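You operate a simulated robot arm through the tools that you are given. There is no shell and no other tool. Be economical: measure what you need, move in short steps, check, and stop when the job is done.

You run a simulated robot arm. Do the job below in one go: nothing can be reset, and whatever is moved stays where it is left.

JOB
Take the brass bush on the top of the oil bench and put it away on the top of the long workbench. Take the red tin and leave it on the silver steel tray. Take the large jug and put it on top of the dark board. Put the small jug on the top of the wash pan cabinet. Push the lower green drawer shut. Take the white coil on the top of the oil bench and put it away on the steel table by the drying cupboard. Open the belt bench drawer, put the box labelled "links" from the top of the oil bench in the inside of the belt bench drawer, then shut the drawer. Open the key cupboard door. Do these in any order. Set down upright: large jug, small jug, white coil, box.

It is judged by the outcome, as a careful person would: the job done as asked, and still so three seconds after it is handed in. It fails if anything else is knocked over, pushed out of place, dropped, spilled or broken.

ROBOT AND FRAMES
A 6-joint arm with a two-finger gripper on a trunk, on a base that drives. Base frame: it is fixed to the floor where the robot stands at the start and does not move with it; the origin is under the middle of the robot, x ahead of it, y to its left, z up; the surface under the hand at the start is at about z = 880. Readings come in mm, degrees, newtons and seconds.
With the tool pointing down near the work surface it reaches from about 120 to 800 mm from the robot's upright axis, wherever it stands. Its first joint turns from -166.0 to 166.0 degrees. Places, roughly: belt bench drawer [-400, -700, 700]; blue box, yellow box [250, 500, 1000]; brass bush (2x2x4 cm) [700, 0, 900]; dark board (49x25x4 cm) [-600, 5400, 800]; inside of the belt bench drawer [-400, -800, 700]; key cupboard door [-5900, -2200, 1400]; large jug [250, 1000, 1000]; lower green drawer [-400, 3700, 600]; red tin (13x10x4 cm) [600, 200, 900]; small jug [0, 1000, 1000]; steel table by the drying cupboard (25x32 cm) [-1340, 6620, 900]; steel tray (17x23x3 cm) [500, 700, 900]; top of the long workbench [-3600, -1500, 900]; top of the wash pan cabinet (18x66 cm) [-2280, -1240, 880]; white coil [250, 500, 1000]. Payload 1.66 kg.
The TCP is the grasp point between the finger pads, 16 mm short of the fingertips. In the tool frame z runs along the fingers and y along their closing line. The gripper opens to 111 mm. The gripper's body begins 104 mm behind the TCP.
Orientation is told as [roll, pitch, yaw] about the base's x, y, z axes, in that order, counted from this pose: with the fingers straight down and closing along the base's y, the tool's x points along the base's -x, its y along +y and its z along -z.

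CONTROLS
- The arm moves only by the tool play_rows. Its argument "steps" is a list of rows, each a list of 3 entries, a list of its own where there are three numbers: the finger opening in mm, from 0 to 111, then the shift along the base's x, y, z in units of 250 mm (1.0 is 250 mm), then the turn, a rotation vector about the base's x, y, z in units of 45 degrees (1.0 is 45 degrees). In form: [[fingers, [x, y, z], [rx, ry, rz]], ...]. A call has 1 to 10 rows; each row is the pose to reach, as a shift and turn from the pose commanded when the call began. A call with a number of a shift or a turn outside -1 to 1 is refused whole. Rows are played at 5 a second. More than 50 mm and 8.6 degrees between two rows, or a gripper value outside its range, and nothing of the call is played. A pose out of reach is approached as far as the arm can. The call stops where the force on the tool passes 40 N (or 10 N more than at its start, if that is more) or the arm is blocked; 0.2 s more then pass. Each finger halts on what it meets, pressing with about 31 N; the grip force reading is that of the motor and also rises with nothing between the fingers. The clock runs only during rows and for 0.2 s after the last one: add rows that repeat a pose to give the fingers time. It gives the time, the measured TCP pose, the force on the tool (base axes), the opening and the grip force at its end, in the units of the frame above (readings bear some noise), with the torque about the TCP (base axes, N m) and any sound that the robot's microphone picked up.
- Cameras (640 x 400 px; columns grow to the right, rows downward): "scene" is now at [-18.3, 153.8, 1489.2]; the picture's right is [-0.36, -0.93, -0.01], its down [-0.78, 0.31, -0.54] and it looks along [0.50, -0.19, -0.84] (base axes); focal length 214 px, centre (320, 200). "wrist" rides on the gripper at [70, 14, -143] in the tool frame; the picture's right is [-0.19, 0.98, 0.00], its down [-0.87, -0.17, -0.47] and it looks along [-0.46, -0.09, 0.88] (tool axes); focal length 230 px, centre (320, 200). There is no depth. A picture from a camera that has moved, and an enlarged one, comes with that camera's place and axes in the base frame and with its lens.
- snapshot(camera): a new picture of that camera. The clock stands still meanwhile.
- raise_lower(by): slides the trunk up (or, below 0, down) by that many mm; the arm and the scene camera ride with it, the base frame stays. It gives what a move gives, with no picture.
- base_move(legs): drives the robot by 1 to 6 legs, each [ahead, left, turn to the left] in mm, mm and degrees, along the robot's own axes; the way and the turn of a leg run together, so that a leg with both is an arc; at most 1500 mm and 180 degrees a leg. The arm and the cameras ride along, it lands a little off, and it stops where it bumps. It gives what a move gives.
- aim_head(pan, tilt): turns the head with the scene camera to pan (to the left, within 120 degrees either way) and tilt (down, from -29 to 69), counted from straight ahead of the robot. It gives what a move gives.
- inspect(camera, box): a new picture of the part [left, top, right, bottom] of that camera's present view, enlarged. The clock stands still meanwhile.
- sign_off(): hands the job in; it is judged then, once.

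Work in short steps. Places have to be worked out from the pictures, the camera data and where the tool is seen: move nearer, look again, correct. Check each grasp and each placing, and mend what went wrong. You have 483 turns and 220 pictures in all, those below and enlarged ones among them. Open the gripper and draw the arm clear of the work before you hand the job in, unless the task says otherwise; then end with one line.

The tools are called after ">>>" as name(argument=value, ...) on one line, values as JSON. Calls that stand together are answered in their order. play_rows: Moves the arm, as the interface text tells. Its arguments: {"type":"object","properties":{"steps":{"type":"array"}},"required":["steps"]} The other tools are called the same way: raise_lower (by) slides the trunk up or down; base_move (legs) drives the base; aim_head (pan, tilt) turns the head that bears the scene camera; snapshot (camera) takes a picture; inspect (camera, box) takes an enlarged picture of a part of a camera's view; sign_off () hands the job in.

At the start:

```text
time_s: 0.0
eef_pos: [261.4, 340.3, 1203.3]
tool_rot: [0.2, -1.1, 0.0]
wrist_force: [0.2, 0.6, 0.1]
torque: [0.0, 0.02, 0.01]
finger_gap: 110.8
grip_force: 0.0
trunk travel left (down, up): [-100.0, 490.0]
robot x, y, heading: [-37.3, -6.2, 0.3]
head pan, tilt: [-19.3, 68.8]
```

scene: 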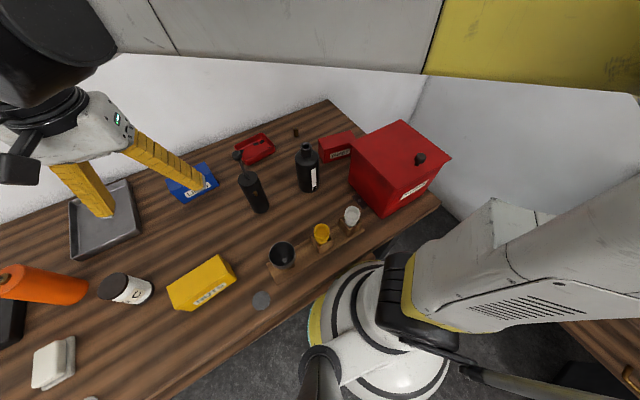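
wrist: 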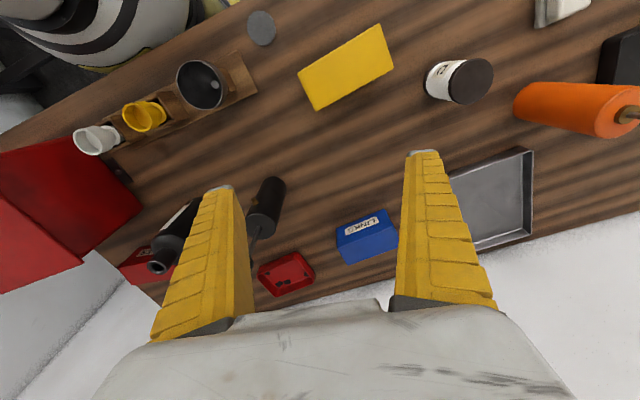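

The first view shows the oil bench with blue and yellow boxes, the red tin and the bush. I'll inspect the box labels and then look left for the jugs.

>>> inspect(camera="scene", box=[130, 110, 370, 260])

>>> aim_head(pan=50, tilt=50)

>>> snapshot(camera="scene")

```text
2.67 times, centred on (250, 185) of scene
camera zoom: at [-18.3, 153.8, 1489.2], right [-0.36, -0.93, -0.01], down [-0.78, 0.31, -0.54], along [0.5, -0.19, -0.84], focal length 572 px, centre (507, 240)
```

zoom: 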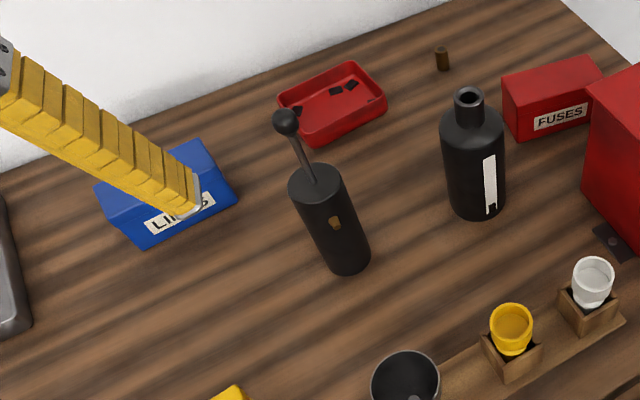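

```text
time_s: 1.4
eef_pos: [261.6, 339.2, 1203.5]
tool_rot: [0.1, -1.0, 0.0]
wrist_force: [0.7, 0.3, -0.3]
torque: [0.01, 0.0, 0.0]
finger_gap: 110.7
grip_force: 0.0
trunk travel left (down, up): [-100.0, 490.0]
robot x, y, heading: [-39.3, -4.1, 0.1]
head pan, tilt: [50.0, 50.0]
```

```text
216 pictures are left
camera scene: at [-32.0, 237.3, 1500.1], right [0.77, -0.64, 0.01], down [-0.48, -0.58, -0.65], along [0.43, 0.49, -0.76], focal length 214 px, centre (320, 200)
```

scene: 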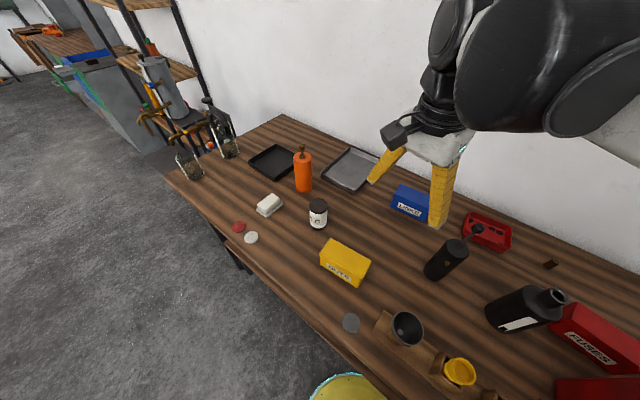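

Two glass jugs stand at the far left end. I'll zoom on them and on the white objects.

>>> inspect(camera="scene", box=[150, 110, 390, 260])

>>> inspect(camera="scene", box=[150, 110, 270, 185])

```text
2.67 times, centred on (270, 185) of scene
camera zoom: at [-32.0, 237.3, 1500.1], right [0.77, -0.64, 0.01], down [-0.48, -0.58, -0.65], along [0.43, 0.49, -0.76], focal length 572 px, centre (453, 240)
```

zoom: 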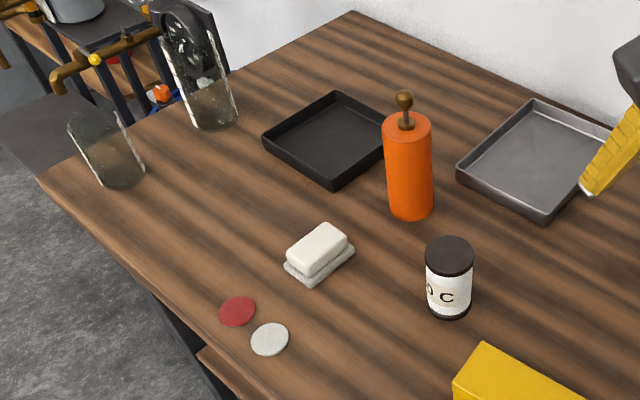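

```text
5.33 times, centred on (210, 148) of scene
camera zoom: at [-32.0, 237.3, 1500.1], right [0.77, -0.64, 0.01], down [-0.48, -0.58, -0.65], along [0.43, 0.49, -0.76], focal length 1144 px, centre (907, 480)
```

zoom: 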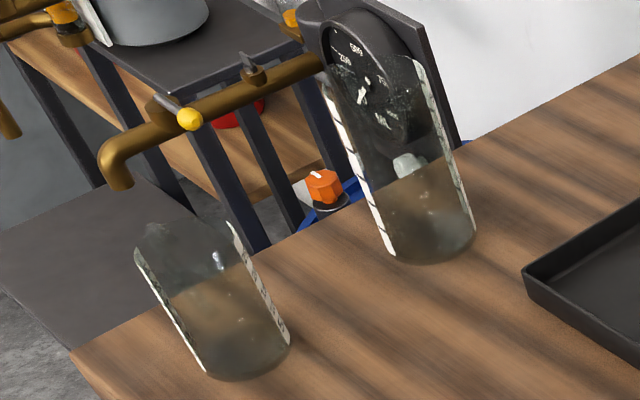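

Zoom on the white jar-like item to identify the "white coil", and on the yellow box's label.

>>> inspect(camera="wrist", box=[400, 0, 640, 150])

>>> inspect(camera="scene", box=[280, 180, 400, 300])

>>> aim_head(pan=90, tilt=20)

>>> snapshot(camera="scene")

```text
2.67 times, centred on (520, 75) of wrist
camera zoom: at [188.4, 352.7, 1344.4], right [0.19, 0.98, 0.01], down [0.86, -0.17, 0.49], along [0.48, -0.09, -0.87], focal length 614 px, centre (-213, 533)
```

zoom: 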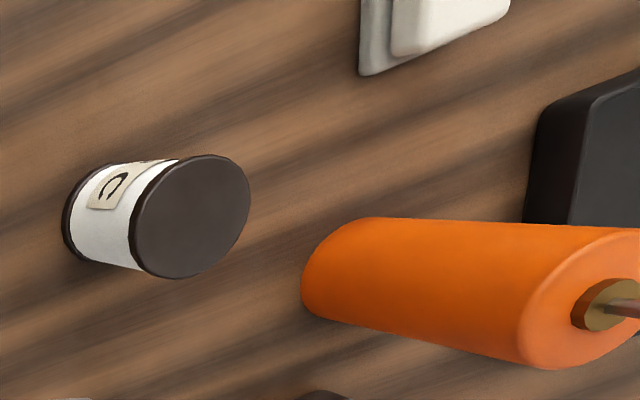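

```text
3.33 times, centred on (340, 240) of scene
camera zoom: at [-32.0, 237.3, 1500.1], right [0.77, -0.64, 0.01], down [-0.48, -0.58, -0.65], along [0.43, 0.49, -0.76], focal length 715 px, centre (253, 67)
```

zoom: 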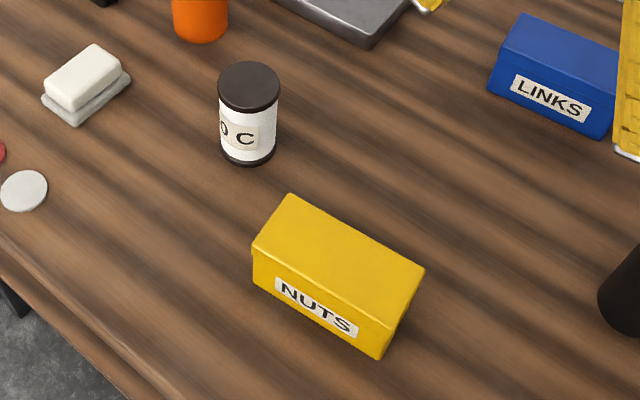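

```text
time_s: 2.5
eef_pos: [262.2, 339.7, 1202.9]
tool_rot: [0.2, -1.0, 0.0]
wrist_force: [0.7, 0.5, 0.1]
torque: [-0.01, -0.01, 0.05]
finger_gap: 111.0
grip_force: 0.0
trunk travel left (down, up): [-100.0, 490.0]
robot x, y, heading: [-34.4, -7.1, -0.1]
head pan, tilt: [90.0, 20.0]
```

```text
211 pictures are left
camera scene: at [-82.2, 271.4, 1544.8], right [1.0, 0.0, 0.02], down [0.02, -0.34, -0.94], along [0.01, 0.94, -0.34], focal length 214 px, centre (320, 200)
```

scene: 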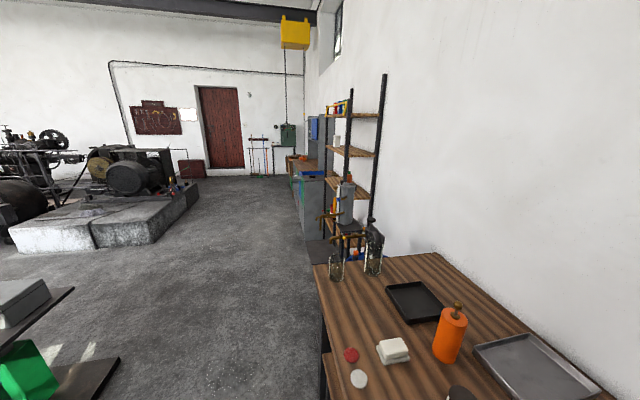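

The white spool with dark ends is the white coil. Now survey the rest: straight left/back and right.

>>> aim_head(pan=120, tilt=25)

>>> snapshot(camera="scene")

>>> aim_head(pan=-110, tilt=30)

>>> snapshot(camera="scene")

```text
time_s: 3.4
eef_pos: [261.9, 339.3, 1202.3]
tool_rot: [0.3, -0.9, 0.1]
wrist_force: [-0.1, -0.5, 0.4]
torque: [-0.01, 0.0, 0.03]
finger_gap: 110.7
grip_force: 0.0
trunk travel left (down, up): [-100.0, 490.0]
robot x, y, heading: [-36.7, -6.9, 0.1]
head pan, tilt: [120.0, 25.0]
```

```text
210 pictures are left
camera scene: at [-128.2, 258.1, 1535.9], right [0.87, 0.5, 0.02], down [0.23, -0.36, -0.9], along [-0.44, 0.79, -0.43], focal length 214 px, centre (320, 200)
```

scene: 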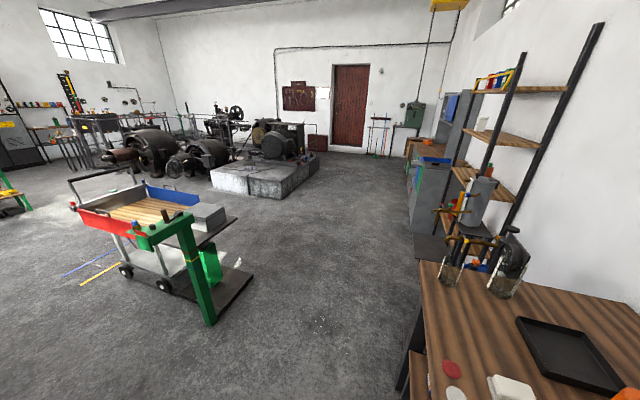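

```text
time_s: 6.7
eef_pos: [261.7, 339.1, 1202.7]
tool_rot: [0.3, -1.0, 0.1]
wrist_force: [-0.1, 0.6, 0.9]
torque: [0.02, -0.03, 0.0]
finger_gap: 111.2
grip_force: 0.1
trunk travel left (down, up): [-100.0, 490.0]
robot x, y, heading: [-32.3, -5.2, 0.3]
head pan, tilt: [-110.0, 30.0]
```

```text
209 pictures are left
camera scene: at [-112.9, 93.2, 1527.8], right [-0.94, 0.34, -0.02], down [0.19, 0.47, -0.86], along [-0.29, -0.81, -0.51], focal length 214 px, centre (320, 200)
```

scene: 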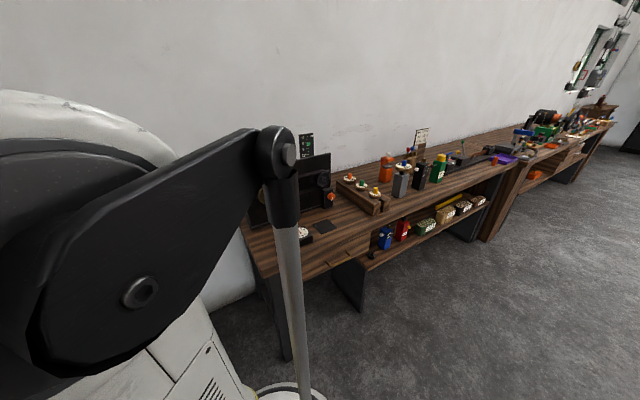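

The robot stands in the corner between oil bench (ahead) and belt bench (right). I need the bench front edge to plan driving, so I look steeply down.

>>> aim_head(pan=60, tilt=69)

>>> snapshot(camera="scene")

>>> aim_head(pan=0, tilt=55)

>>> snapshot(camera="scene")

```text
time_s: 9.3
eef_pos: [262.0, 340.3, 1202.6]
tool_rot: [0.2, -1.0, 0.0]
wrist_force: [1.1, 0.2, 0.4]
torque: [0.0, -0.01, -0.01]
finger_gap: 111.1
grip_force: 0.0
trunk travel left (down, up): [-100.0, 490.0]
robot x, y, heading: [-34.0, -6.4, -0.0]
head pan, tilt: [60.0, 68.8]
```

```text
208 pictures are left
camera scene: at [-53.1, 226.7, 1477.8], right [0.87, -0.5, 0.01], down [-0.46, -0.81, -0.37], along [0.2, 0.32, -0.93], focal length 214 px, centre (320, 200)
```

scene: 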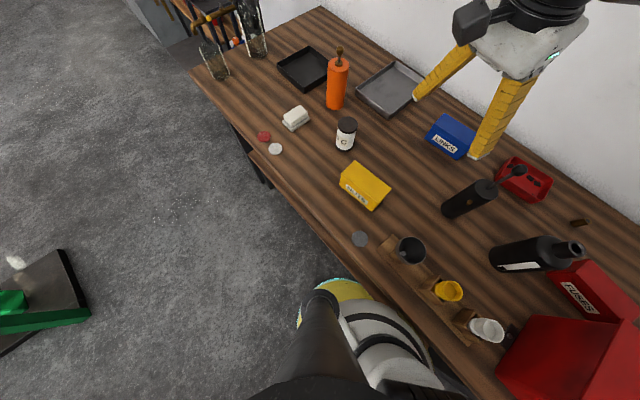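

```text
time_s: 10.6
eef_pos: [261.8, 339.2, 1201.7]
tool_rot: [0.2, -1.0, 0.0]
wrist_force: [0.0, 0.5, -0.1]
torque: [0.01, 0.02, 0.01]
finger_gap: 110.9
grip_force: 0.0
trunk travel left (down, up): [-100.0, 490.0]
robot x, y, heading: [-37.5, -10.0, -0.0]
head pan, tilt: [0.0, 55.0]
```

```text
207 pictures are left
camera scene: at [-9.3, 178.3, 1493.9], right [0.0, -1.0, 0.0], down [-0.81, 0.0, -0.59], along [0.59, 0.0, -0.81], focal length 214 px, centre (320, 200)
```

scene: 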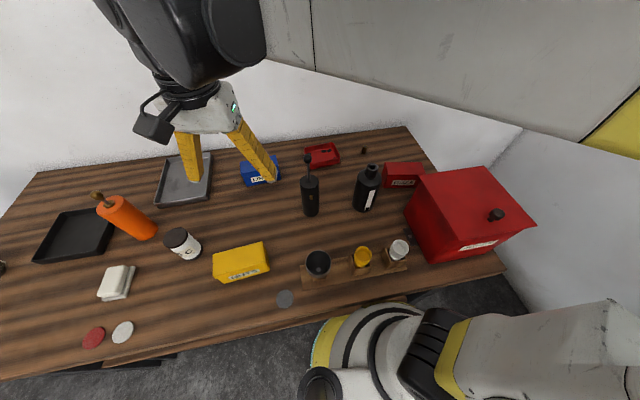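

The bench is turned about 11° to the base frame; tin at ≈(650,170), tray at ≈(536,688). I drive left along the bench so both are in reach.

>>> base_move(legs=[[-60, 310, 0]])

>>> aim_head(pan=-20, tilt=50)

>>> snapshot(camera="scene")

>>> snapshot(camera="wrist")

```text
time_s: 12.6
eef_pos: [208.8, 628.7, 1201.9]
tool_rot: [0.2, -0.7, 0.0]
wrist_force: [-0.2, 1.0, -0.3]
torque: [0.0, 0.01, 0.05]
finger_gap: 110.9
grip_force: 0.0
trunk travel left (down, up): [-100.0, 490.0]
robot x, y, heading: [-102.0, 282.7, 0.1]
head pan, tilt: [0.0, 55.0]
stopped in leg 1: the robot was blocked; the commanded pose is now the measured one
```

```text
time_s: 13.4
eef_pos: [207.9, 627.7, 1201.6]
tool_rot: [0.3, -0.9, 0.1]
wrist_force: [-0.2, 0.1, 0.1]
torque: [0.02, 0.05, 0.0]
finger_gap: 110.6
grip_force: 0.1
trunk travel left (down, up): [-100.0, 490.0]
robot x, y, heading: [-93.9, 285.2, 0.2]
head pan, tilt: [-20.0, 50.0]
```

```text
206 pictures are left
camera scene: at [-62.1, 438.8, 1500.8], right [-0.34, -0.94, -0.01], down [-0.71, 0.26, -0.65], along [0.61, -0.21, -0.76], focal length 214 px, centre (320, 200)
```

scene: 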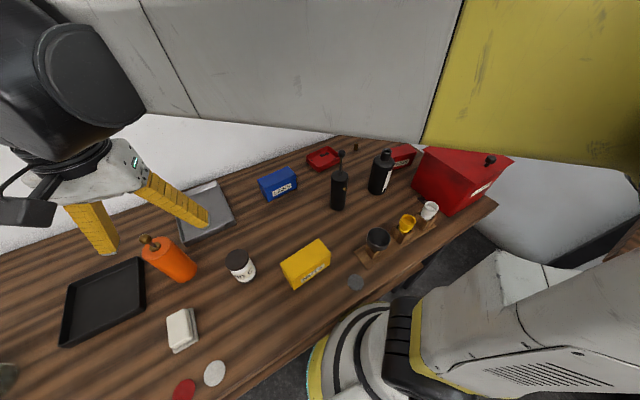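

```text
205 pictures are left
camera wrist: at [133.9, 640.3, 1344.2], right [0.19, 0.98, 0.01], down [0.86, -0.17, 0.48], along [0.48, -0.08, -0.88], focal length 230 px, centre (320, 200)
```

wrist: 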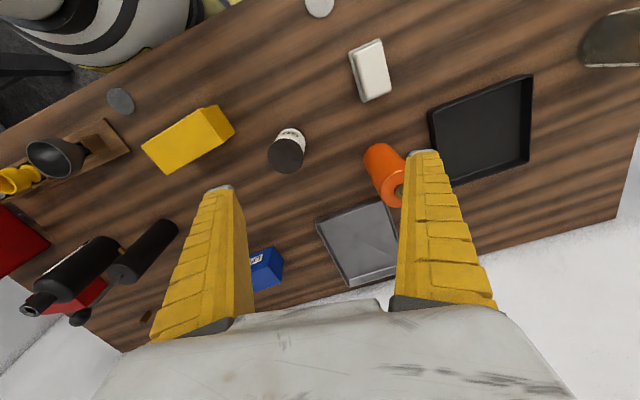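

The base stops at the bench frame at about (-97,284), which suffices. I swing the hand high over the bench toward the tin.

>>> play_rows(steps=[[111, [0.126, -0.131, 0], [0, 0, 0]], [111, [0.251, -0.263, 0], [0, 0, 0]], [111, [0.377, -0.394, 0], [0, 0, 0]], [111, [0.503, -0.526, 0], [0, 0, 0]], [111, [0.629, -0.657, 0], [0, 0, 0]], [111, [0.754, -0.789, 0], [0, 0, 0]], [111, [0.88, -0.92, 0], [0, 0, 0]]])

>>> snapshot(camera="wrist")

```text
time_s: 15.0
eef_pos: [428.8, 396.6, 1202.6]
tool_rot: [0.3, -0.8, 0.3]
wrist_force: [-0.6, -0.1, -0.2]
torque: [0.0, 0.02, -0.03]
finger_gap: 110.9
grip_force: 0.1
trunk travel left (down, up): [-100.0, 490.0]
robot x, y, heading: [-95.0, 287.1, 0.2]
head pan, tilt: [-20.0, 50.0]
```

```text
204 pictures are left
camera wrist: at [355.8, 408.9, 1345.1], right [0.19, 0.98, 0.01], down [0.86, -0.17, 0.48], along [0.48, -0.08, -0.88], focal length 230 px, centre (320, 200)
```

wrist: 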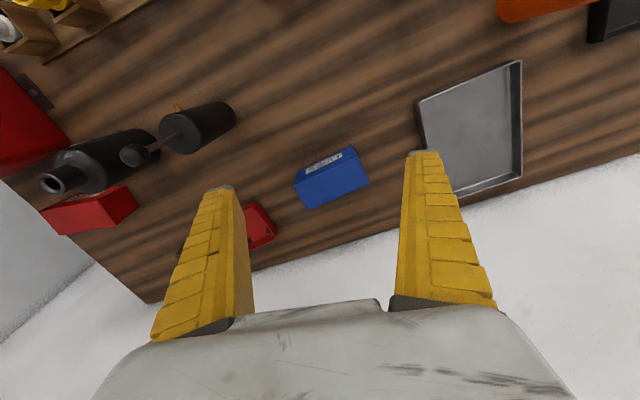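

The view is good. I move over toward the tin to see it unobstructed.

>>> play_rows(steps=[[111, [0.1, -0.16, 0], [0, 0, 0]], [111, [0.2, -0.32, 0], [0, 0, 0]], [111, [0.3, -0.48, 0], [0, 0, 0]], [111, [0.4, -0.64, 0], [0, 0, 0]], [111, [0.5, -0.8, 0], [0, 0, 0]]])

>>> snapshot(camera="wrist")

```text
time_s: 16.2
eef_pos: [553.6, 197.8, 1206.5]
tool_rot: [0.3, -0.8, 0.2]
wrist_force: [-1.3, 1.3, -0.6]
torque: [0.05, 0.0, 0.02]
finger_gap: 110.8
grip_force: 0.1
trunk travel left (down, up): [-100.0, 490.0]
robot x, y, heading: [-95.9, 281.1, 0.2]
head pan, tilt: [-20.0, 50.0]
```

```text
203 pictures are left
camera wrist: at [480.1, 209.3, 1347.5], right [0.19, 0.98, 0.01], down [0.86, -0.17, 0.48], along [0.48, -0.08, -0.88], focal length 230 px, centre (320, 200)
```

wrist: 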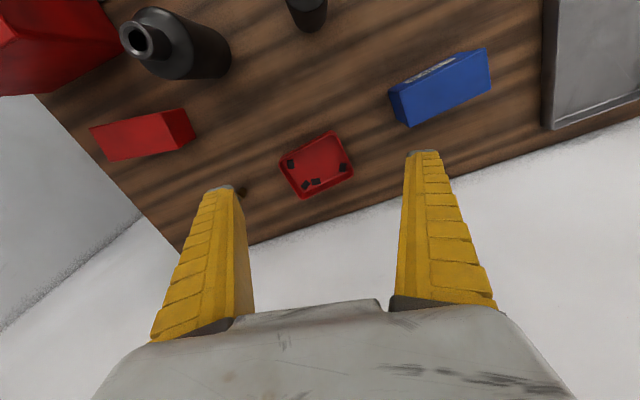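

Tin at ≈(637,177), long side along the bench. I rotate the hand −79° so the fingers close across its 10 cm width, and come above it.

>>> play_rows(steps=[[111, [0.05, -0.01, 0], [0, 0, -0.176]], [111, [0.1, -0.02, 0], [0, 0, -0.352]], [111, [0.15, -0.04, 0], [0, 0, -0.528]], [111, [0.2, -0.06, 0], [0, 0, -0.704]], [111, [0.25, -0.08, 0], [0, 0, -0.88]]])

>>> play_rows(steps=[[111, [0.02, 0, -0.1], [0, 0, -0.176]], [111, [0.04, 0, -0.2], [0, 0, -0.352]], [111, [0.06, 0, -0.3], [0, 0, -0.528]], [111, [0.07, 0, -0.4], [0, 0, -0.704]], [111, [0.08, 0, -0.5], [0, 0, -0.88]]])

>>> snapshot(camera="wrist")

```text
time_s: 17.4
eef_pos: [614.8, 179.2, 1206.1]
tool_rot: [0.7, -0.4, -39.3]
wrist_force: [0.0, -0.4, 0.1]
torque: [0.0, 0.02, 0.01]
finger_gap: 110.7
grip_force: 0.1
trunk travel left (down, up): [-100.0, 490.0]
robot x, y, heading: [-95.4, 278.2, 0.2]
head pan, tilt: [-20.0, 50.0]
```

```text
time_s: 18.6
eef_pos: [637.3, 179.2, 1079.7]
tool_rot: [0.8, 0.2, -79.1]
wrist_force: [0.0, 0.6, -0.8]
torque: [0.01, -0.02, 0.01]
finger_gap: 111.0
grip_force: 0.0
trunk travel left (down, up): [-100.0, 490.0]
robot x, y, heading: [-96.8, 279.1, 0.4]
head pan, tilt: [-20.0, 50.0]
```

```text
202 pictures are left
camera wrist: at [634.3, 249.6, 1222.5], right [1.0, 0.0, 0.01], down [-0.01, -0.88, 0.47], along [0.01, -0.47, -0.88], focal length 230 px, centre (320, 200)
```

wrist: 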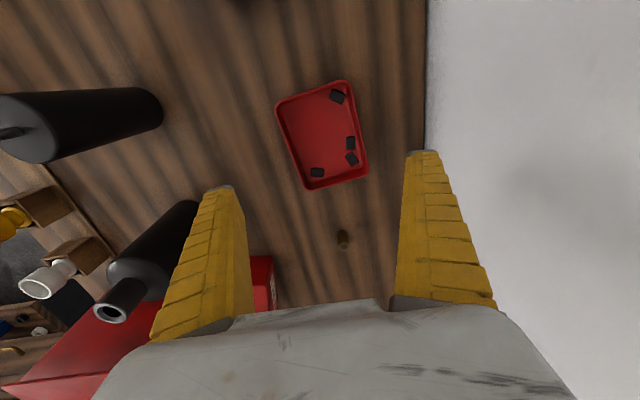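

Tin centre ≈(645,171), turned about 15°. I correct the yaw by +4°, descend to about 960 and look again.

>>> play_rows(steps=[[111, [0.01, -0.01, -0.15], [0, 0, 0.04]], [111, [0.02, -0.02, -0.3], [0, 0, 0.08]], [111, [0.03, -0.03, -0.45], [0, 0, 0.08]]])

>>> snapshot(camera="wrist")

```text
time_s: 19.4
eef_pos: [643.1, 172.7, 964.9]
tool_rot: [0.8, -0.1, -75.3]
wrist_force: [0.9, -0.2, 0.6]
torque: [-0.04, -0.01, 0.0]
finger_gap: 111.0
grip_force: 0.1
trunk travel left (down, up): [-100.0, 490.0]
robot x, y, heading: [-92.3, 276.4, 0.2]
head pan, tilt: [-20.0, 50.0]
```

```text
201 pictures are left
camera wrist: at [636.6, 242.0, 1108.7], right [1.0, 0.06, 0.01], down [0.05, -0.88, 0.47], along [0.04, -0.47, -0.88], focal length 230 px, centre (320, 200)
```

wrist: 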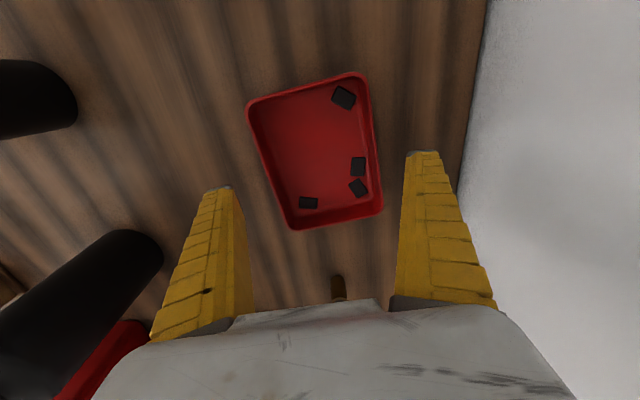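

Tin refined to (645.5,171), yaw 18°. Small correction and descend to straddle it.

>>> play_rows(steps=[[111, [0.01, -0.006, -0.08], [0, 0, 0.073]], [111, [0.01, -0.006, -0.16], [0, 0, 0.073]], [111, [0.01, -0.006, -0.22], [0, 0, 0.073]], [111, [0.01, -0.006, -0.268], [0, 0, 0.073]]])

>>> snapshot(camera="wrist")

```text
time_s: 20.4
eef_pos: [648.6, 169.8, 900.3]
tool_rot: [0.8, 0.1, -72.0]
wrist_force: [-0.1, 0.4, 0.5]
torque: [-0.01, 0.03, 0.02]
finger_gap: 111.3
grip_force: 0.0
trunk travel left (down, up): [-100.0, 490.0]
robot x, y, heading: [-94.1, 282.6, 0.3]
head pan, tilt: [-20.0, 50.0]
```

```text
200 pictures are left
camera wrist: at [636.9, 240.0, 1043.9], right [0.99, 0.12, 0.01], down [0.1, -0.88, 0.47], along [0.07, -0.46, -0.88], focal length 230 px, centre (320, 200)
```

wrist: 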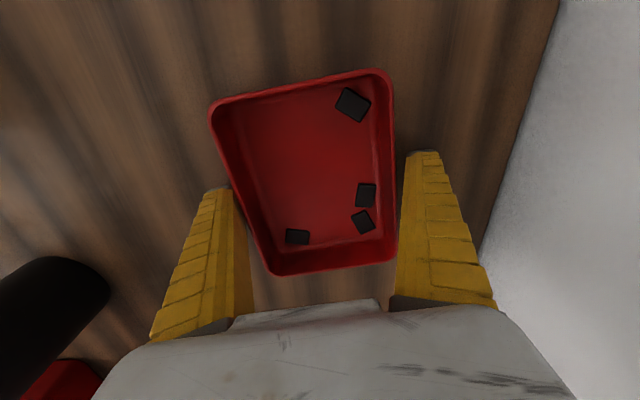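

Fingers are on both sides of the tin. Close.

>>> play_rows(steps=[[100, [0, 0, -0.016], [0, 0, 0]], [92, [0, 0, -0.016], [0, 0, 0]], [85, [0, 0, -0.016], [0, 0, 0]], [85, [0, 0, -0.016], [0, 0, 0]]])

>>> play_rows(steps=[[85, [0, 0, 0.1], [0, 0, 0]], [85, [0, 0, 0.25], [0, 0, 0]]])

>>> snapshot(camera="wrist")

```text
time_s: 21.4
eef_pos: [648.0, 169.6, 898.0]
tool_rot: [0.8, 0.0, -72.1]
wrist_force: [1.9, 0.7, 20.5]
torque: [0.01, 0.01, -0.12]
finger_gap: 101.3
grip_force: 30.9
trunk travel left (down, up): [-100.0, 490.0]
robot x, y, heading: [-94.3, 284.5, 0.2]
head pan, tilt: [-20.0, 50.0]
```

```text
time_s: 22.0
eef_pos: [648.7, 167.9, 959.7]
tool_rot: [0.8, 0.0, -72.0]
wrist_force: [-0.6, -0.1, -1.0]
torque: [0.0, -0.01, -0.01]
finger_gap: 101.7
grip_force: 31.2
trunk travel left (down, up): [-100.0, 490.0]
robot x, y, heading: [-93.1, 282.9, 0.0]
head pan, tilt: [-20.0, 50.0]
```

```text
199 pictures are left
camera wrist: at [636.8, 238.3, 1103.3], right [0.99, 0.12, 0.01], down [0.1, -0.88, 0.47], along [0.07, -0.47, -0.88], focal length 230 px, centre (320, 200)
```

wrist: 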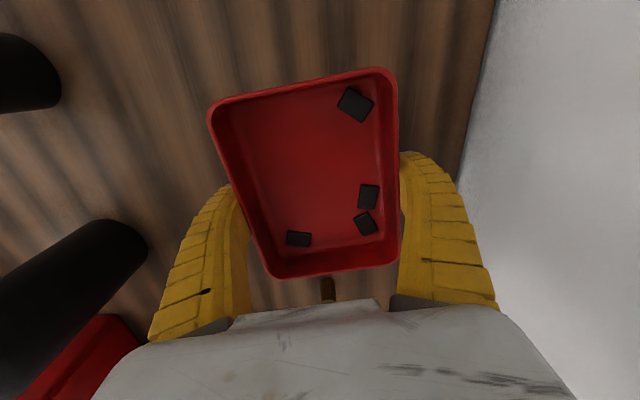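

Tin is held and lifted (table at TCP≈898). Tray centre ≈(528,680), long side across the bench. I raise and carry the tin over.

>>> play_rows(steps=[[85, [0, 0, 0.2], [0, 0, 0]], [85, [0, 0, 0.4], [0, 0, 0]], [85, [-0.04, 0.17, 0.5], [0, 0, 0]], [85, [-0.08, 0.34, 0.5], [0, 0, 0]], [85, [-0.12, 0.51, 0.5], [0, 0, 0]], [85, [-0.16, 0.68, 0.5], [0, 0, 0]], [85, [-0.2, 0.85, 0.5], [0, 0, 0]], [85, [-0.24, 1.0, 0.5], [0, 0, 0]]])

>>> play_rows(steps=[[85, [-0.04, 0.17, 0], [0, 0, -0.03]], [85, [-0.08, 0.34, 0], [0, 0, -0.06]], [85, [-0.12, 0.51, 0], [0, 0, -0.09]], [85, [-0.16, 0.68, 0], [0, 0, -0.12]], [85, [-0.2, 0.85, 0], [0, 0, -0.15]], [85, [-0.23, 1.0, 0], [0, 0, -0.15]]])

>>> snapshot(camera="wrist")

>>> aim_head(pan=20, tilt=55)

>>> snapshot(camera="scene")

```text
refused: row 3 steps farther than a row can; nothing moved
```

```text
time_s: 23.4
eef_pos: [588.5, 421.4, 960.6]
tool_rot: [0.7, 0.1, -78.8]
wrist_force: [-0.3, 0.6, -1.2]
torque: [0.02, 0.02, -0.04]
finger_gap: 101.6
grip_force: 31.0
trunk travel left (down, up): [-100.0, 490.0]
robot x, y, heading: [-95.3, 279.5, 0.3]
head pan, tilt: [-20.0, 50.0]
```

```text
198 pictures are left
camera wrist: at [584.3, 491.1, 1103.4], right [1.0, 0.0, 0.01], down [0.0, -0.88, 0.47], along [0.01, -0.47, -0.88], focal length 230 px, centre (320, 200)
```

wrist: 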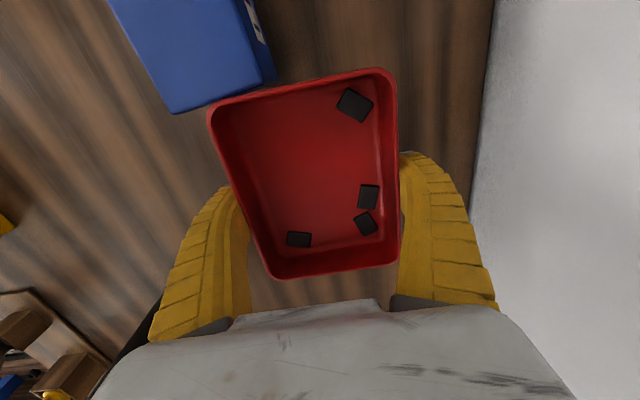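

```text
time_s: 24.5
eef_pos: [586.6, 419.8, 959.9]
tool_rot: [0.8, 0.1, -78.8]
wrist_force: [-0.4, -0.3, -1.3]
torque: [0.01, -0.01, 0.02]
finger_gap: 101.7
grip_force: 30.7
trunk travel left (down, up): [-100.0, 490.0]
robot x, y, heading: [-97.3, 278.6, 0.3]
head pan, tilt: [20.0, 55.0]
```

```text
197 pictures are left
camera scene: at [-67.0, 490.4, 1494.0], right [0.34, -0.94, 0.0], down [-0.76, -0.28, -0.58], along [0.55, 0.2, -0.81], focal length 214 px, centre (320, 200)
```

scene: 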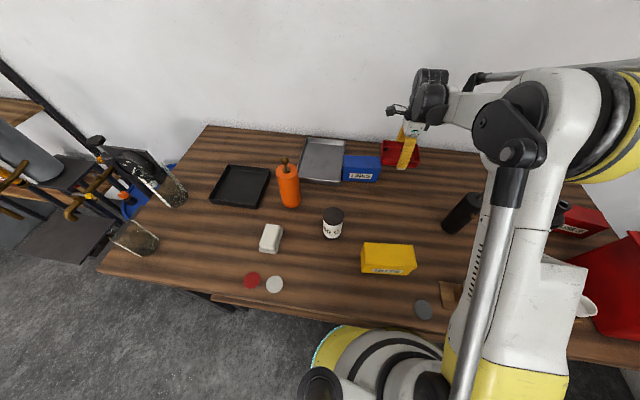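

The first call was refused (step too long) and the second ran low, sliding the blue box toward the tray. It still stands upright, no stop. I lift straight up and check.

>>> play_rows(steps=[[85, [0, 0, 0.18], [0, 0, 0]], [85, [0, 0, 0.36], [0, 0, 0]], [85, [0, 0, 0.54], [0, 0, 0]], [85, [0, 0, 0.6], [0, 0, 0]]])

>>> inspect(camera="scene", box=[200, 100, 440, 250])

```text
time_s: 25.5
eef_pos: [587.5, 418.8, 1110.3]
tool_rot: [0.8, 0.1, -78.9]
wrist_force: [-1.1, 0.0, -1.2]
torque: [-0.04, -0.03, -0.02]
finger_gap: 101.8
grip_force: 30.6
trunk travel left (down, up): [-100.0, 490.0]
robot x, y, heading: [-98.1, 283.2, 0.3]
head pan, tilt: [20.0, 55.0]
```

```text
2.67 times, centred on (320, 175) of scene
camera zoom: at [-67.0, 490.6, 1494.0], right [0.35, -0.94, 0.0], down [-0.76, -0.28, -0.58], along [0.55, 0.2, -0.81], focal length 572 px, centre (320, 267)
```

zoom: 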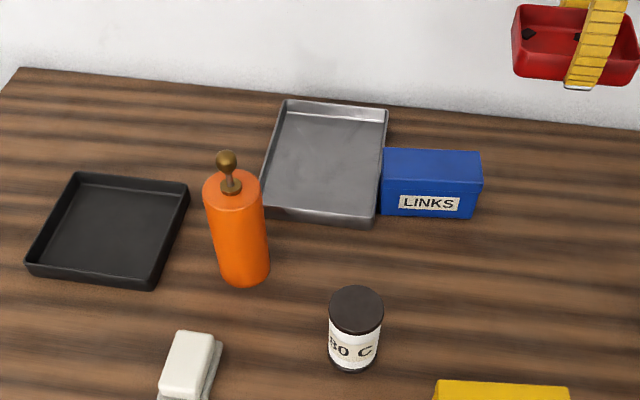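

Tray is at ≈(522,690), still in place. I carry the tin above it.

>>> play_rows(steps=[[85, [-0.04, 0.18, 0], [0, 0, 0]], [85, [-0.08, 0.36, 0], [0, 0, 0]], [85, [-0.12, 0.54, 0], [0, 0, 0]], [85, [-0.16, 0.72, 0], [0, 0, 0]], [85, [-0.2, 0.9, 0], [0, 0, 0]], [85, [-0.24, 1.0, 0], [0, 0, 0]]])

>>> snapshot(camera="wrist")

>>> snapshot(camera="scene")

```text
time_s: 26.9
eef_pos: [529.3, 672.3, 1109.6]
tool_rot: [0.8, 0.0, -78.9]
wrist_force: [-0.6, 0.1, -1.1]
torque: [0.02, 0.0, -0.03]
finger_gap: 101.7
grip_force: 31.1
trunk travel left (down, up): [-100.0, 490.0]
robot x, y, heading: [-97.3, 282.4, 0.1]
head pan, tilt: [20.0, 55.0]
```

```text
195 pictures are left
camera wrist: at [525.6, 741.5, 1252.5], right [1.0, 0.0, 0.01], down [0.0, -0.88, 0.47], along [0.01, -0.47, -0.88], focal length 230 px, centre (320, 200)
```

wrist: 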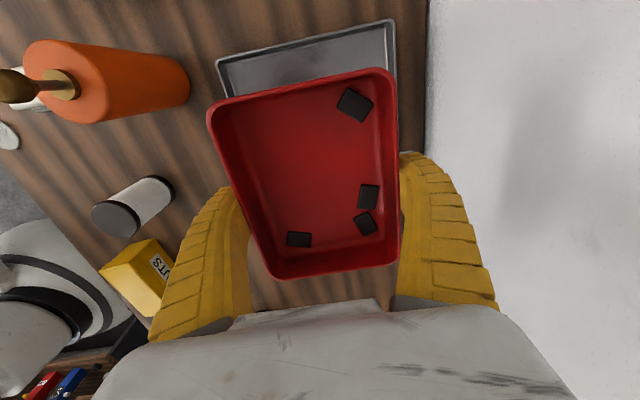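

```text
194 pictures are left
camera scene: at [-67.1, 490.7, 1493.9], right [0.35, -0.94, 0.0], down [-0.76, -0.28, -0.58], along [0.55, 0.2, -0.81], focal length 214 px, centre (320, 200)
```

scene: 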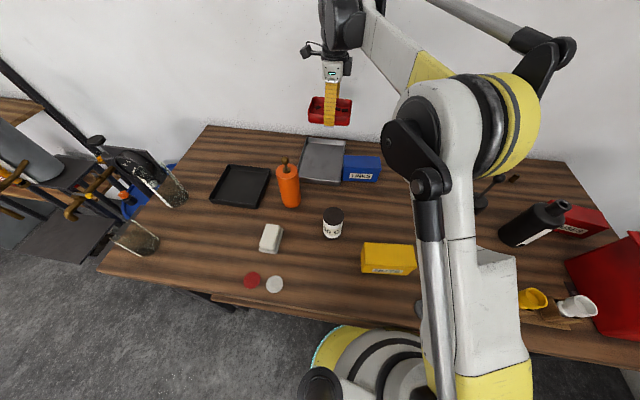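

Tray centre from this view is (523,698). I shift over it and lower to just above the tray floor.

>>> play_rows(steps=[[85, [-0.016, 0.108, 0], [0, 0, 0]], [85, [-0.016, 0.108, -0.18], [0, 0, 0]], [85, [-0.016, 0.108, -0.36], [0, 0, 0]], [85, [-0.016, 0.108, -0.54], [0, 0, 0]], [85, [-0.016, 0.108, -0.68], [0, 0, 0]]])

>>> snapshot(camera="wrist")

>>> inspect(camera="scene", box=[240, 90, 420, 210])

```text
time_s: 28.1
eef_pos: [527.6, 696.9, 939.1]
tool_rot: [0.8, 0.1, -78.9]
wrist_force: [-0.9, -0.3, -1.9]
torque: [0.0, 0.0, 0.03]
finger_gap: 101.6
grip_force: 30.7
trunk travel left (down, up): [-100.0, 490.0]
robot x, y, heading: [-94.5, 279.1, 0.3]
head pan, tilt: [20.0, 55.0]
```

```text
193 pictures are left
camera wrist: at [523.4, 766.9, 1082.4], right [1.0, 0.0, 0.01], down [0.0, -0.88, 0.47], along [0.01, -0.47, -0.88], focal length 230 px, centre (320, 200)
```

wrist: 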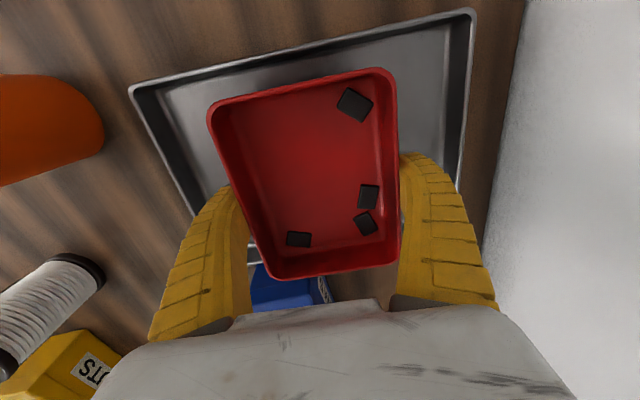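

```text
3.33 times, centred on (330, 150) of scene
camera zoom: at [-67.1, 490.7, 1494.0], right [0.35, -0.94, 0.0], down [-0.76, -0.28, -0.58], along [0.55, 0.2, -0.81], focal length 715 px, centre (287, 367)
```

zoom: 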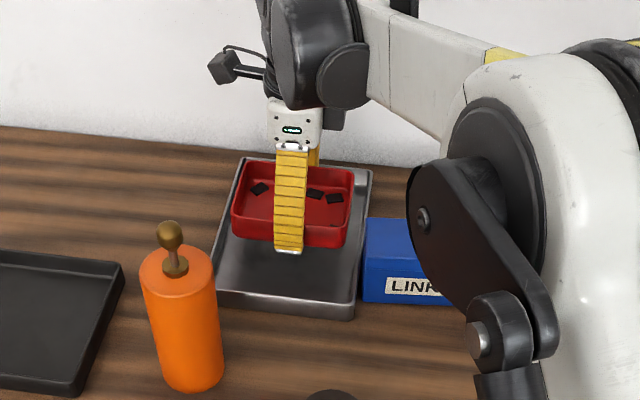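

Tin is centred over the tray. Lower the last bit.

>>> play_rows(steps=[[85, [-0.008, 0.004, -0.08], [0, 0, 0]], [85, [-0.008, 0.004, -0.12], [0, 0, 0]], [85, [-0.008, 0.004, -0.14], [0, 0, 0]], [85, [-0.008, 0.004, -0.148], [0, 0, 0]]])

```text
time_s: 29.1
eef_pos: [525.3, 697.3, 902.3]
tool_rot: [0.8, 0.0, -78.9]
wrist_force: [-1.0, -0.9, 6.6]
torque: [-0.38, -0.47, -0.07]
finger_gap: 101.4
grip_force: 31.2
trunk travel left (down, up): [-100.0, 490.0]
robot x, y, heading: [-94.6, 279.5, 0.3]
head pan, tilt: [20.0, 55.0]
```

Light contact (6.6 N): on the tray floor. I release and rise.

>>> play_rows(steps=[[104, [0, 0, -0.004], [0, 0, 0]], [111, [0, 0, -0.004], [0, 0, 0]], [111, [0, 0, 0.1], [0, 0, 0]], [111, [0, 0, 0.28], [0, 0, 0]], [111, [0, 0, 0.46], [0, 0, 0]], [111, [0, 0, 0.64], [0, 0, 0]], [111, [0, 0, 0.8], [0, 0, 0]]])

>>> snapshot(camera="wrist")

```text
time_s: 30.7
eef_pos: [519.8, 697.2, 1102.0]
tool_rot: [0.8, 0.1, -78.9]
wrist_force: [-0.3, 0.4, 0.5]
torque: [-0.01, 0.02, 0.01]
finger_gap: 110.9
grip_force: 0.1
trunk travel left (down, up): [-100.0, 490.0]
robot x, y, heading: [-96.2, 283.7, 0.2]
head pan, tilt: [20.0, 55.0]
```

```text
191 pictures are left
camera wrist: at [518.2, 768.5, 1244.0], right [1.0, 0.0, 0.01], down [0.0, -0.88, 0.47], along [0.01, -0.47, -0.88], focal length 230 px, centre (320, 200)
```

wrist: 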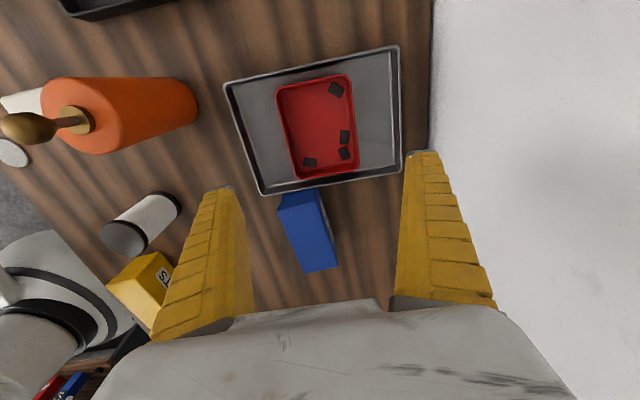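

Tin sits well in the tray. I raise the hand and retract it toward the robot while turning back to yaw 0.

>>> play_rows(steps=[[111, [0, 0, 0.19], [0, 0, 0.1]], [111, [0, 0, 0.38], [0, 0, 0.2]], [111, [0, 0, 0.57], [0, 0, 0.3]], [111, [-0.13, -0.13, 0.57], [0, 0, 0.4]], [111, [-0.26, -0.26, 0.57], [0, 0, 0.5]], [111, [-0.39, -0.39, 0.57], [0, 0, 0.6]], [111, [-0.52, -0.52, 0.57], [0, 0, 0.7]], [111, [-0.65, -0.65, 0.57], [0, 0, 0.8]], [111, [-0.78, -0.78, 0.57], [0, 0, 0.88]], [111, [-0.9, -0.9, 0.57], [0, 0, 0.88]]])

>>> aim_head(pan=-100, tilt=45)

>>> snapshot(camera="scene")

```text
time_s: 32.9
eef_pos: [293.6, 472.8, 1240.6]
tool_rot: [0.7, -0.6, -39.1]
wrist_force: [-0.2, 0.7, 0.6]
torque: [-0.01, -0.01, 0.01]
finger_gap: 110.8
grip_force: 0.0
out of reach, approached as far as the arm can: row 3
trunk travel left (down, up): [-100.0, 490.0]
robot x, y, heading: [-97.0, 278.4, 0.1]
head pan, tilt: [20.0, 55.0]
```

```text
time_s: 34.9
eef_pos: [295.1, 473.3, 1240.6]
tool_rot: [0.6, -0.5, -39.3]
wrist_force: [-0.3, 1.2, 0.2]
torque: [0.03, 0.02, 0.0]
finger_gap: 111.0
grip_force: 0.1
trunk travel left (down, up): [-100.0, 490.0]
robot x, y, heading: [-96.7, 282.7, 0.2]
head pan, tilt: [-100.0, 45.0]
```

```text
190 pictures are left
camera scene: at [-148.8, 385.9, 1505.8], right [-0.99, 0.17, -0.01], down [0.13, 0.7, -0.7], along [-0.11, -0.69, -0.71], focal length 214 px, centre (320, 200)
```

scene: 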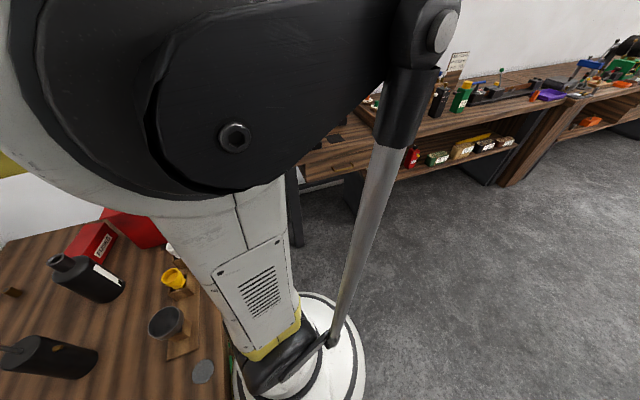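

I back away from the bench, turn right to face the belt bench, and look at it.

>>> base_move(legs=[[-250, 0, 0], [0, 0, -90]])

>>> aim_head(pan=0, tilt=35)

>>> snapshot(camera="scene")

```text
time_s: 40.5
eef_pos: [-144.0, -119.9, 1235.4]
tool_rot: [-0.1, 0.0, -127.7]
wrist_force: [0.2, -0.4, 0.9]
torque: [-0.01, -0.03, 0.0]
finger_gap: 111.1
grip_force: 0.0
trunk travel left (down, up): [-100.0, 490.0]
robot x, y, heading: [-350.5, 280.1, -88.3]
head pan, tilt: [-100.0, 45.0]
```

```text
time_s: 42.3
eef_pos: [-145.3, -119.3, 1235.3]
tool_rot: [0.0, -0.1, -127.7]
wrist_force: [0.1, 0.4, 0.7]
torque: [0.02, 0.0, 0.04]
finger_gap: 111.0
grip_force: 0.1
trunk travel left (down, up): [-100.0, 490.0]
robot x, y, heading: [-352.8, 279.5, -88.3]
head pan, tilt: [0.0, 35.0]
```

```text
189 pictures are left
camera scene: at [-158.5, 218.5, 1521.0], right [-1.0, -0.03, 0.0], down [-0.02, 0.57, -0.82], along [0.02, -0.82, -0.57], focal length 214 px, centre (320, 200)
```

scene: 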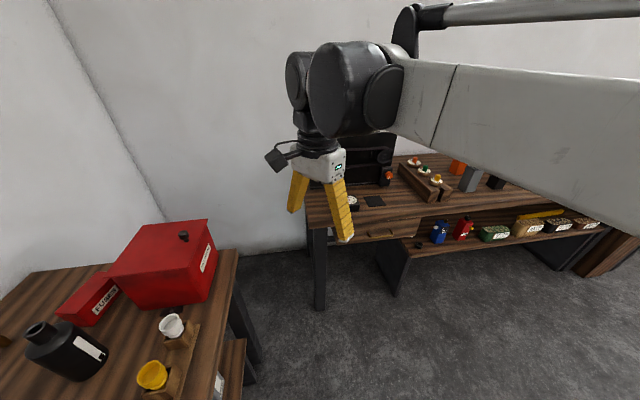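

A small brass handle is visible under the belt bench's left part. I zoom in.

>>> inspect(camera="scene", box=[290, 150, 490, 300])

```text
2.67 times, centred on (390, 225) of scene
camera zoom: at [-158.5, 218.5, 1521.0], right [-1.0, -0.03, 0.0], down [-0.02, 0.57, -0.82], along [0.02, -0.82, -0.57], focal length 572 px, centre (133, 133)
```

zoom: 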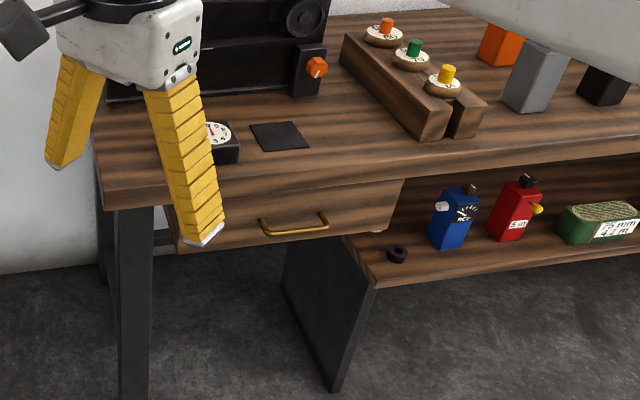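

The handle is a brass bar pull around (-450,-640,700). I drive so the robot stands about 650 mm square in front of it.

>>> base_move(legs=[[270, -110, -1.7]])

>>> aim_head(pan=-20, tilt=50)

>>> snapshot(camera="scene")

```text
time_s: 44.3
eef_pos: [-265.4, -396.3, 1234.4]
tool_rot: [0.0, 0.0, -129.9]
wrist_force: [0.0, 0.3, 0.3]
torque: [0.02, -0.04, 0.01]
finger_gap: 110.9
grip_force: 0.1
trunk travel left (down, up): [-100.0, 490.0]
robot x, y, heading: [-455.3, 14.2, -90.2]
head pan, tilt: [0.0, 35.0]
```

```text
time_s: 45.1
eef_pos: [-266.2, -394.0, 1234.5]
tool_rot: [0.0, -0.1, -129.9]
wrist_force: [-0.1, 0.8, -0.1]
torque: [0.02, -0.02, 0.01]
finger_gap: 110.8
grip_force: 0.0
trunk travel left (down, up): [-100.0, 490.0]
robot x, y, heading: [-458.1, 9.4, -90.2]
head pan, tilt: [-20.0, 50.0]
```

```text
187 pictures are left
camera scene: at [-293.8, -40.4, 1499.3], right [-0.94, 0.35, 0.0], down [0.27, 0.72, -0.64], along [-0.22, -0.6, -0.77], focal length 214 px, centre (320, 200)
```

scene: 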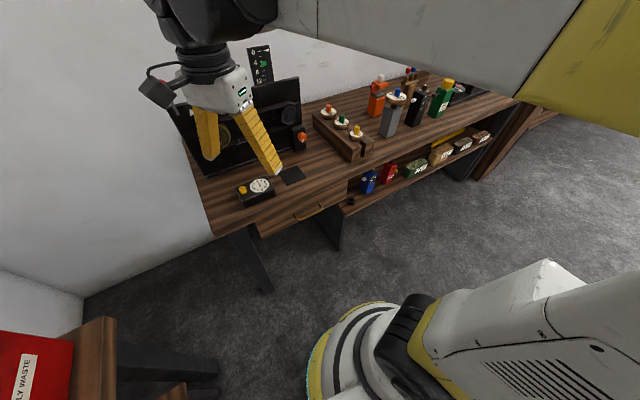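

The room is turned ≈10.5° in the base frame. I turn the robot to be square to the belt bench and start rotating the hand to match.

>>> base_move(legs=[[0, 0, 10.7]])

>>> play_rows(steps=[[60, [0, 0.05, 0], [0, 0, -0.185]], [30, [0, 0.1, 0], [0, 0, -0.37]], [30, [0, 0.15, 0], [0, 0, -0.55]], [30, [0, 0.2, 0], [0, 0, -0.73]], [30, [0, 0.25, 0], [0, 0, -0.91]], [30, [0, 0.3, 0], [0, 0, -1.0]]])

>>> snapshot(camera="scene")

```text
time_s: 46.2
eef_pos: [-194.6, -352.8, 1234.1]
tool_rot: [0.1, 0.1, -119.1]
wrist_force: [0.4, -0.1, 0.8]
torque: [0.01, -0.01, 0.0]
finger_gap: 110.9
grip_force: 0.0
trunk travel left (down, up): [-100.0, 490.0]
robot x, y, heading: [-458.9, 10.0, -79.9]
head pan, tilt: [-20.0, 50.0]
```

```text
time_s: 47.6
eef_pos: [-194.2, -276.0, 1235.6]
tool_rot: [0.0, 0.0, -164.3]
wrist_force: [0.6, -0.6, 0.5]
torque: [0.01, 0.03, 0.03]
finger_gap: 32.8
grip_force: 1.4
trunk travel left (down, up): [-100.0, 490.0]
robot x, y, heading: [-458.1, 15.2, -79.5]
head pan, tilt: [-20.0, 50.0]
```

```text
186 pictures are left
camera scene: at [-286.9, -9.1, 1499.2], right [-0.99, 0.17, 0.0], down [0.13, 0.76, -0.64], along [-0.11, -0.63, -0.77], focal length 214 px, centre (320, 200)
```

scene: 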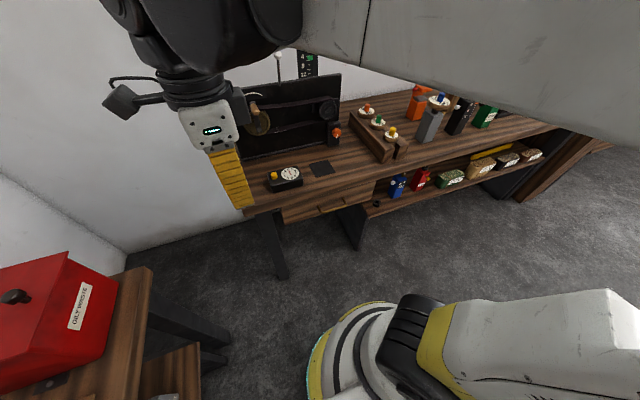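

Zoom on the drawer from here.

>>> inspect(camera="scene", box=[240, 150, 400, 250])

```text
4.00 times, centred on (320, 200) of scene
camera zoom: at [-286.9, -9.1, 1499.2], right [-0.99, 0.17, 0.0], down [0.13, 0.76, -0.64], along [-0.11, -0.63, -0.77], focal length 858 px, centre (320, 200)
```

zoom: 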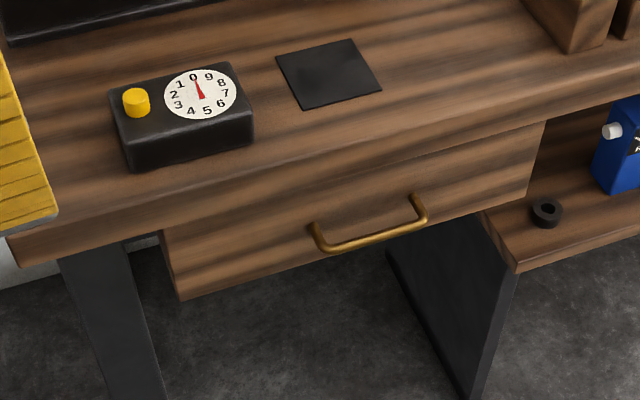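

Handle estimated at ≈(-460,-610,705). I bring the hand in front of the robot, then tilt it toward the drawer in stages.

>>> play_rows(steps=[[30, [-0.18, 0, 0], [0, 0, -0.04]], [30, [-0.36, 0, 0], [0, 0, -0.08]], [30, [-0.54, 0, 0], [0, 0, -0.116]], [30, [-0.72, 0, 0], [0, 0, -0.116]], [30, [-0.9, 0, 0], [0, 0, -0.116]], [30, [-1.0, -0.1, 0], [0, 0, -0.116]]])

>>> play_rows(steps=[[30, [-0.02, -0.05, -0.1], [-0.16, -0.03, 0]], [30, [-0.04, -0.1, -0.22], [-0.32, -0.06, 0]], [30, [-0.06, -0.15, -0.36], [-0.48, -0.09, 0]], [30, [-0.08, -0.2, -0.5], [-0.64, -0.118, 0]], [30, [-0.1, -0.24, -0.64], [-0.8, -0.148, 0]], [30, [-0.12, -0.28, -0.78], [-0.96, -0.178, 0]]])

>>> snapshot(camera="wrist")

```text
time_s: 49.0
eef_pos: [-446.0, -304.2, 1235.0]
tool_rot: [0.0, -0.1, -169.3]
wrist_force: [0.7, -0.6, 0.3]
torque: [0.01, -0.01, 0.01]
finger_gap: 32.4
grip_force: 2.4
trunk travel left (down, up): [-100.0, 490.0]
robot x, y, heading: [-461.8, 13.2, -79.4]
head pan, tilt: [-20.0, 50.0]
```

```text
time_s: 50.4
eef_pos: [-473.4, -374.3, 1041.5]
tool_rot: [44.0, -0.2, -169.5]
wrist_force: [0.1, 0.3, -1.0]
torque: [0.0, 0.02, 0.0]
finger_gap: 32.8
grip_force: 2.2
trunk travel left (down, up): [-100.0, 490.0]
robot x, y, heading: [-456.5, 12.8, -79.7]
head pan, tilt: [-20.0, 50.0]
```

```text
184 pictures are left
camera wrist: at [-423.1, -273.7, 1152.9], right [-0.05, -0.73, 0.68], down [-0.93, 0.28, 0.23], along [-0.36, -0.62, -0.7], focal length 230 px, centre (320, 200)
```

wrist: 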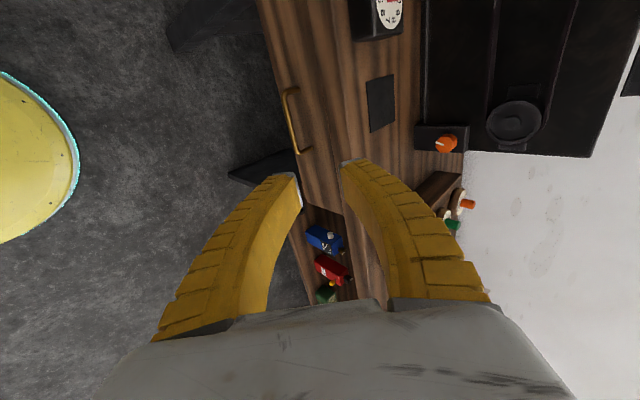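

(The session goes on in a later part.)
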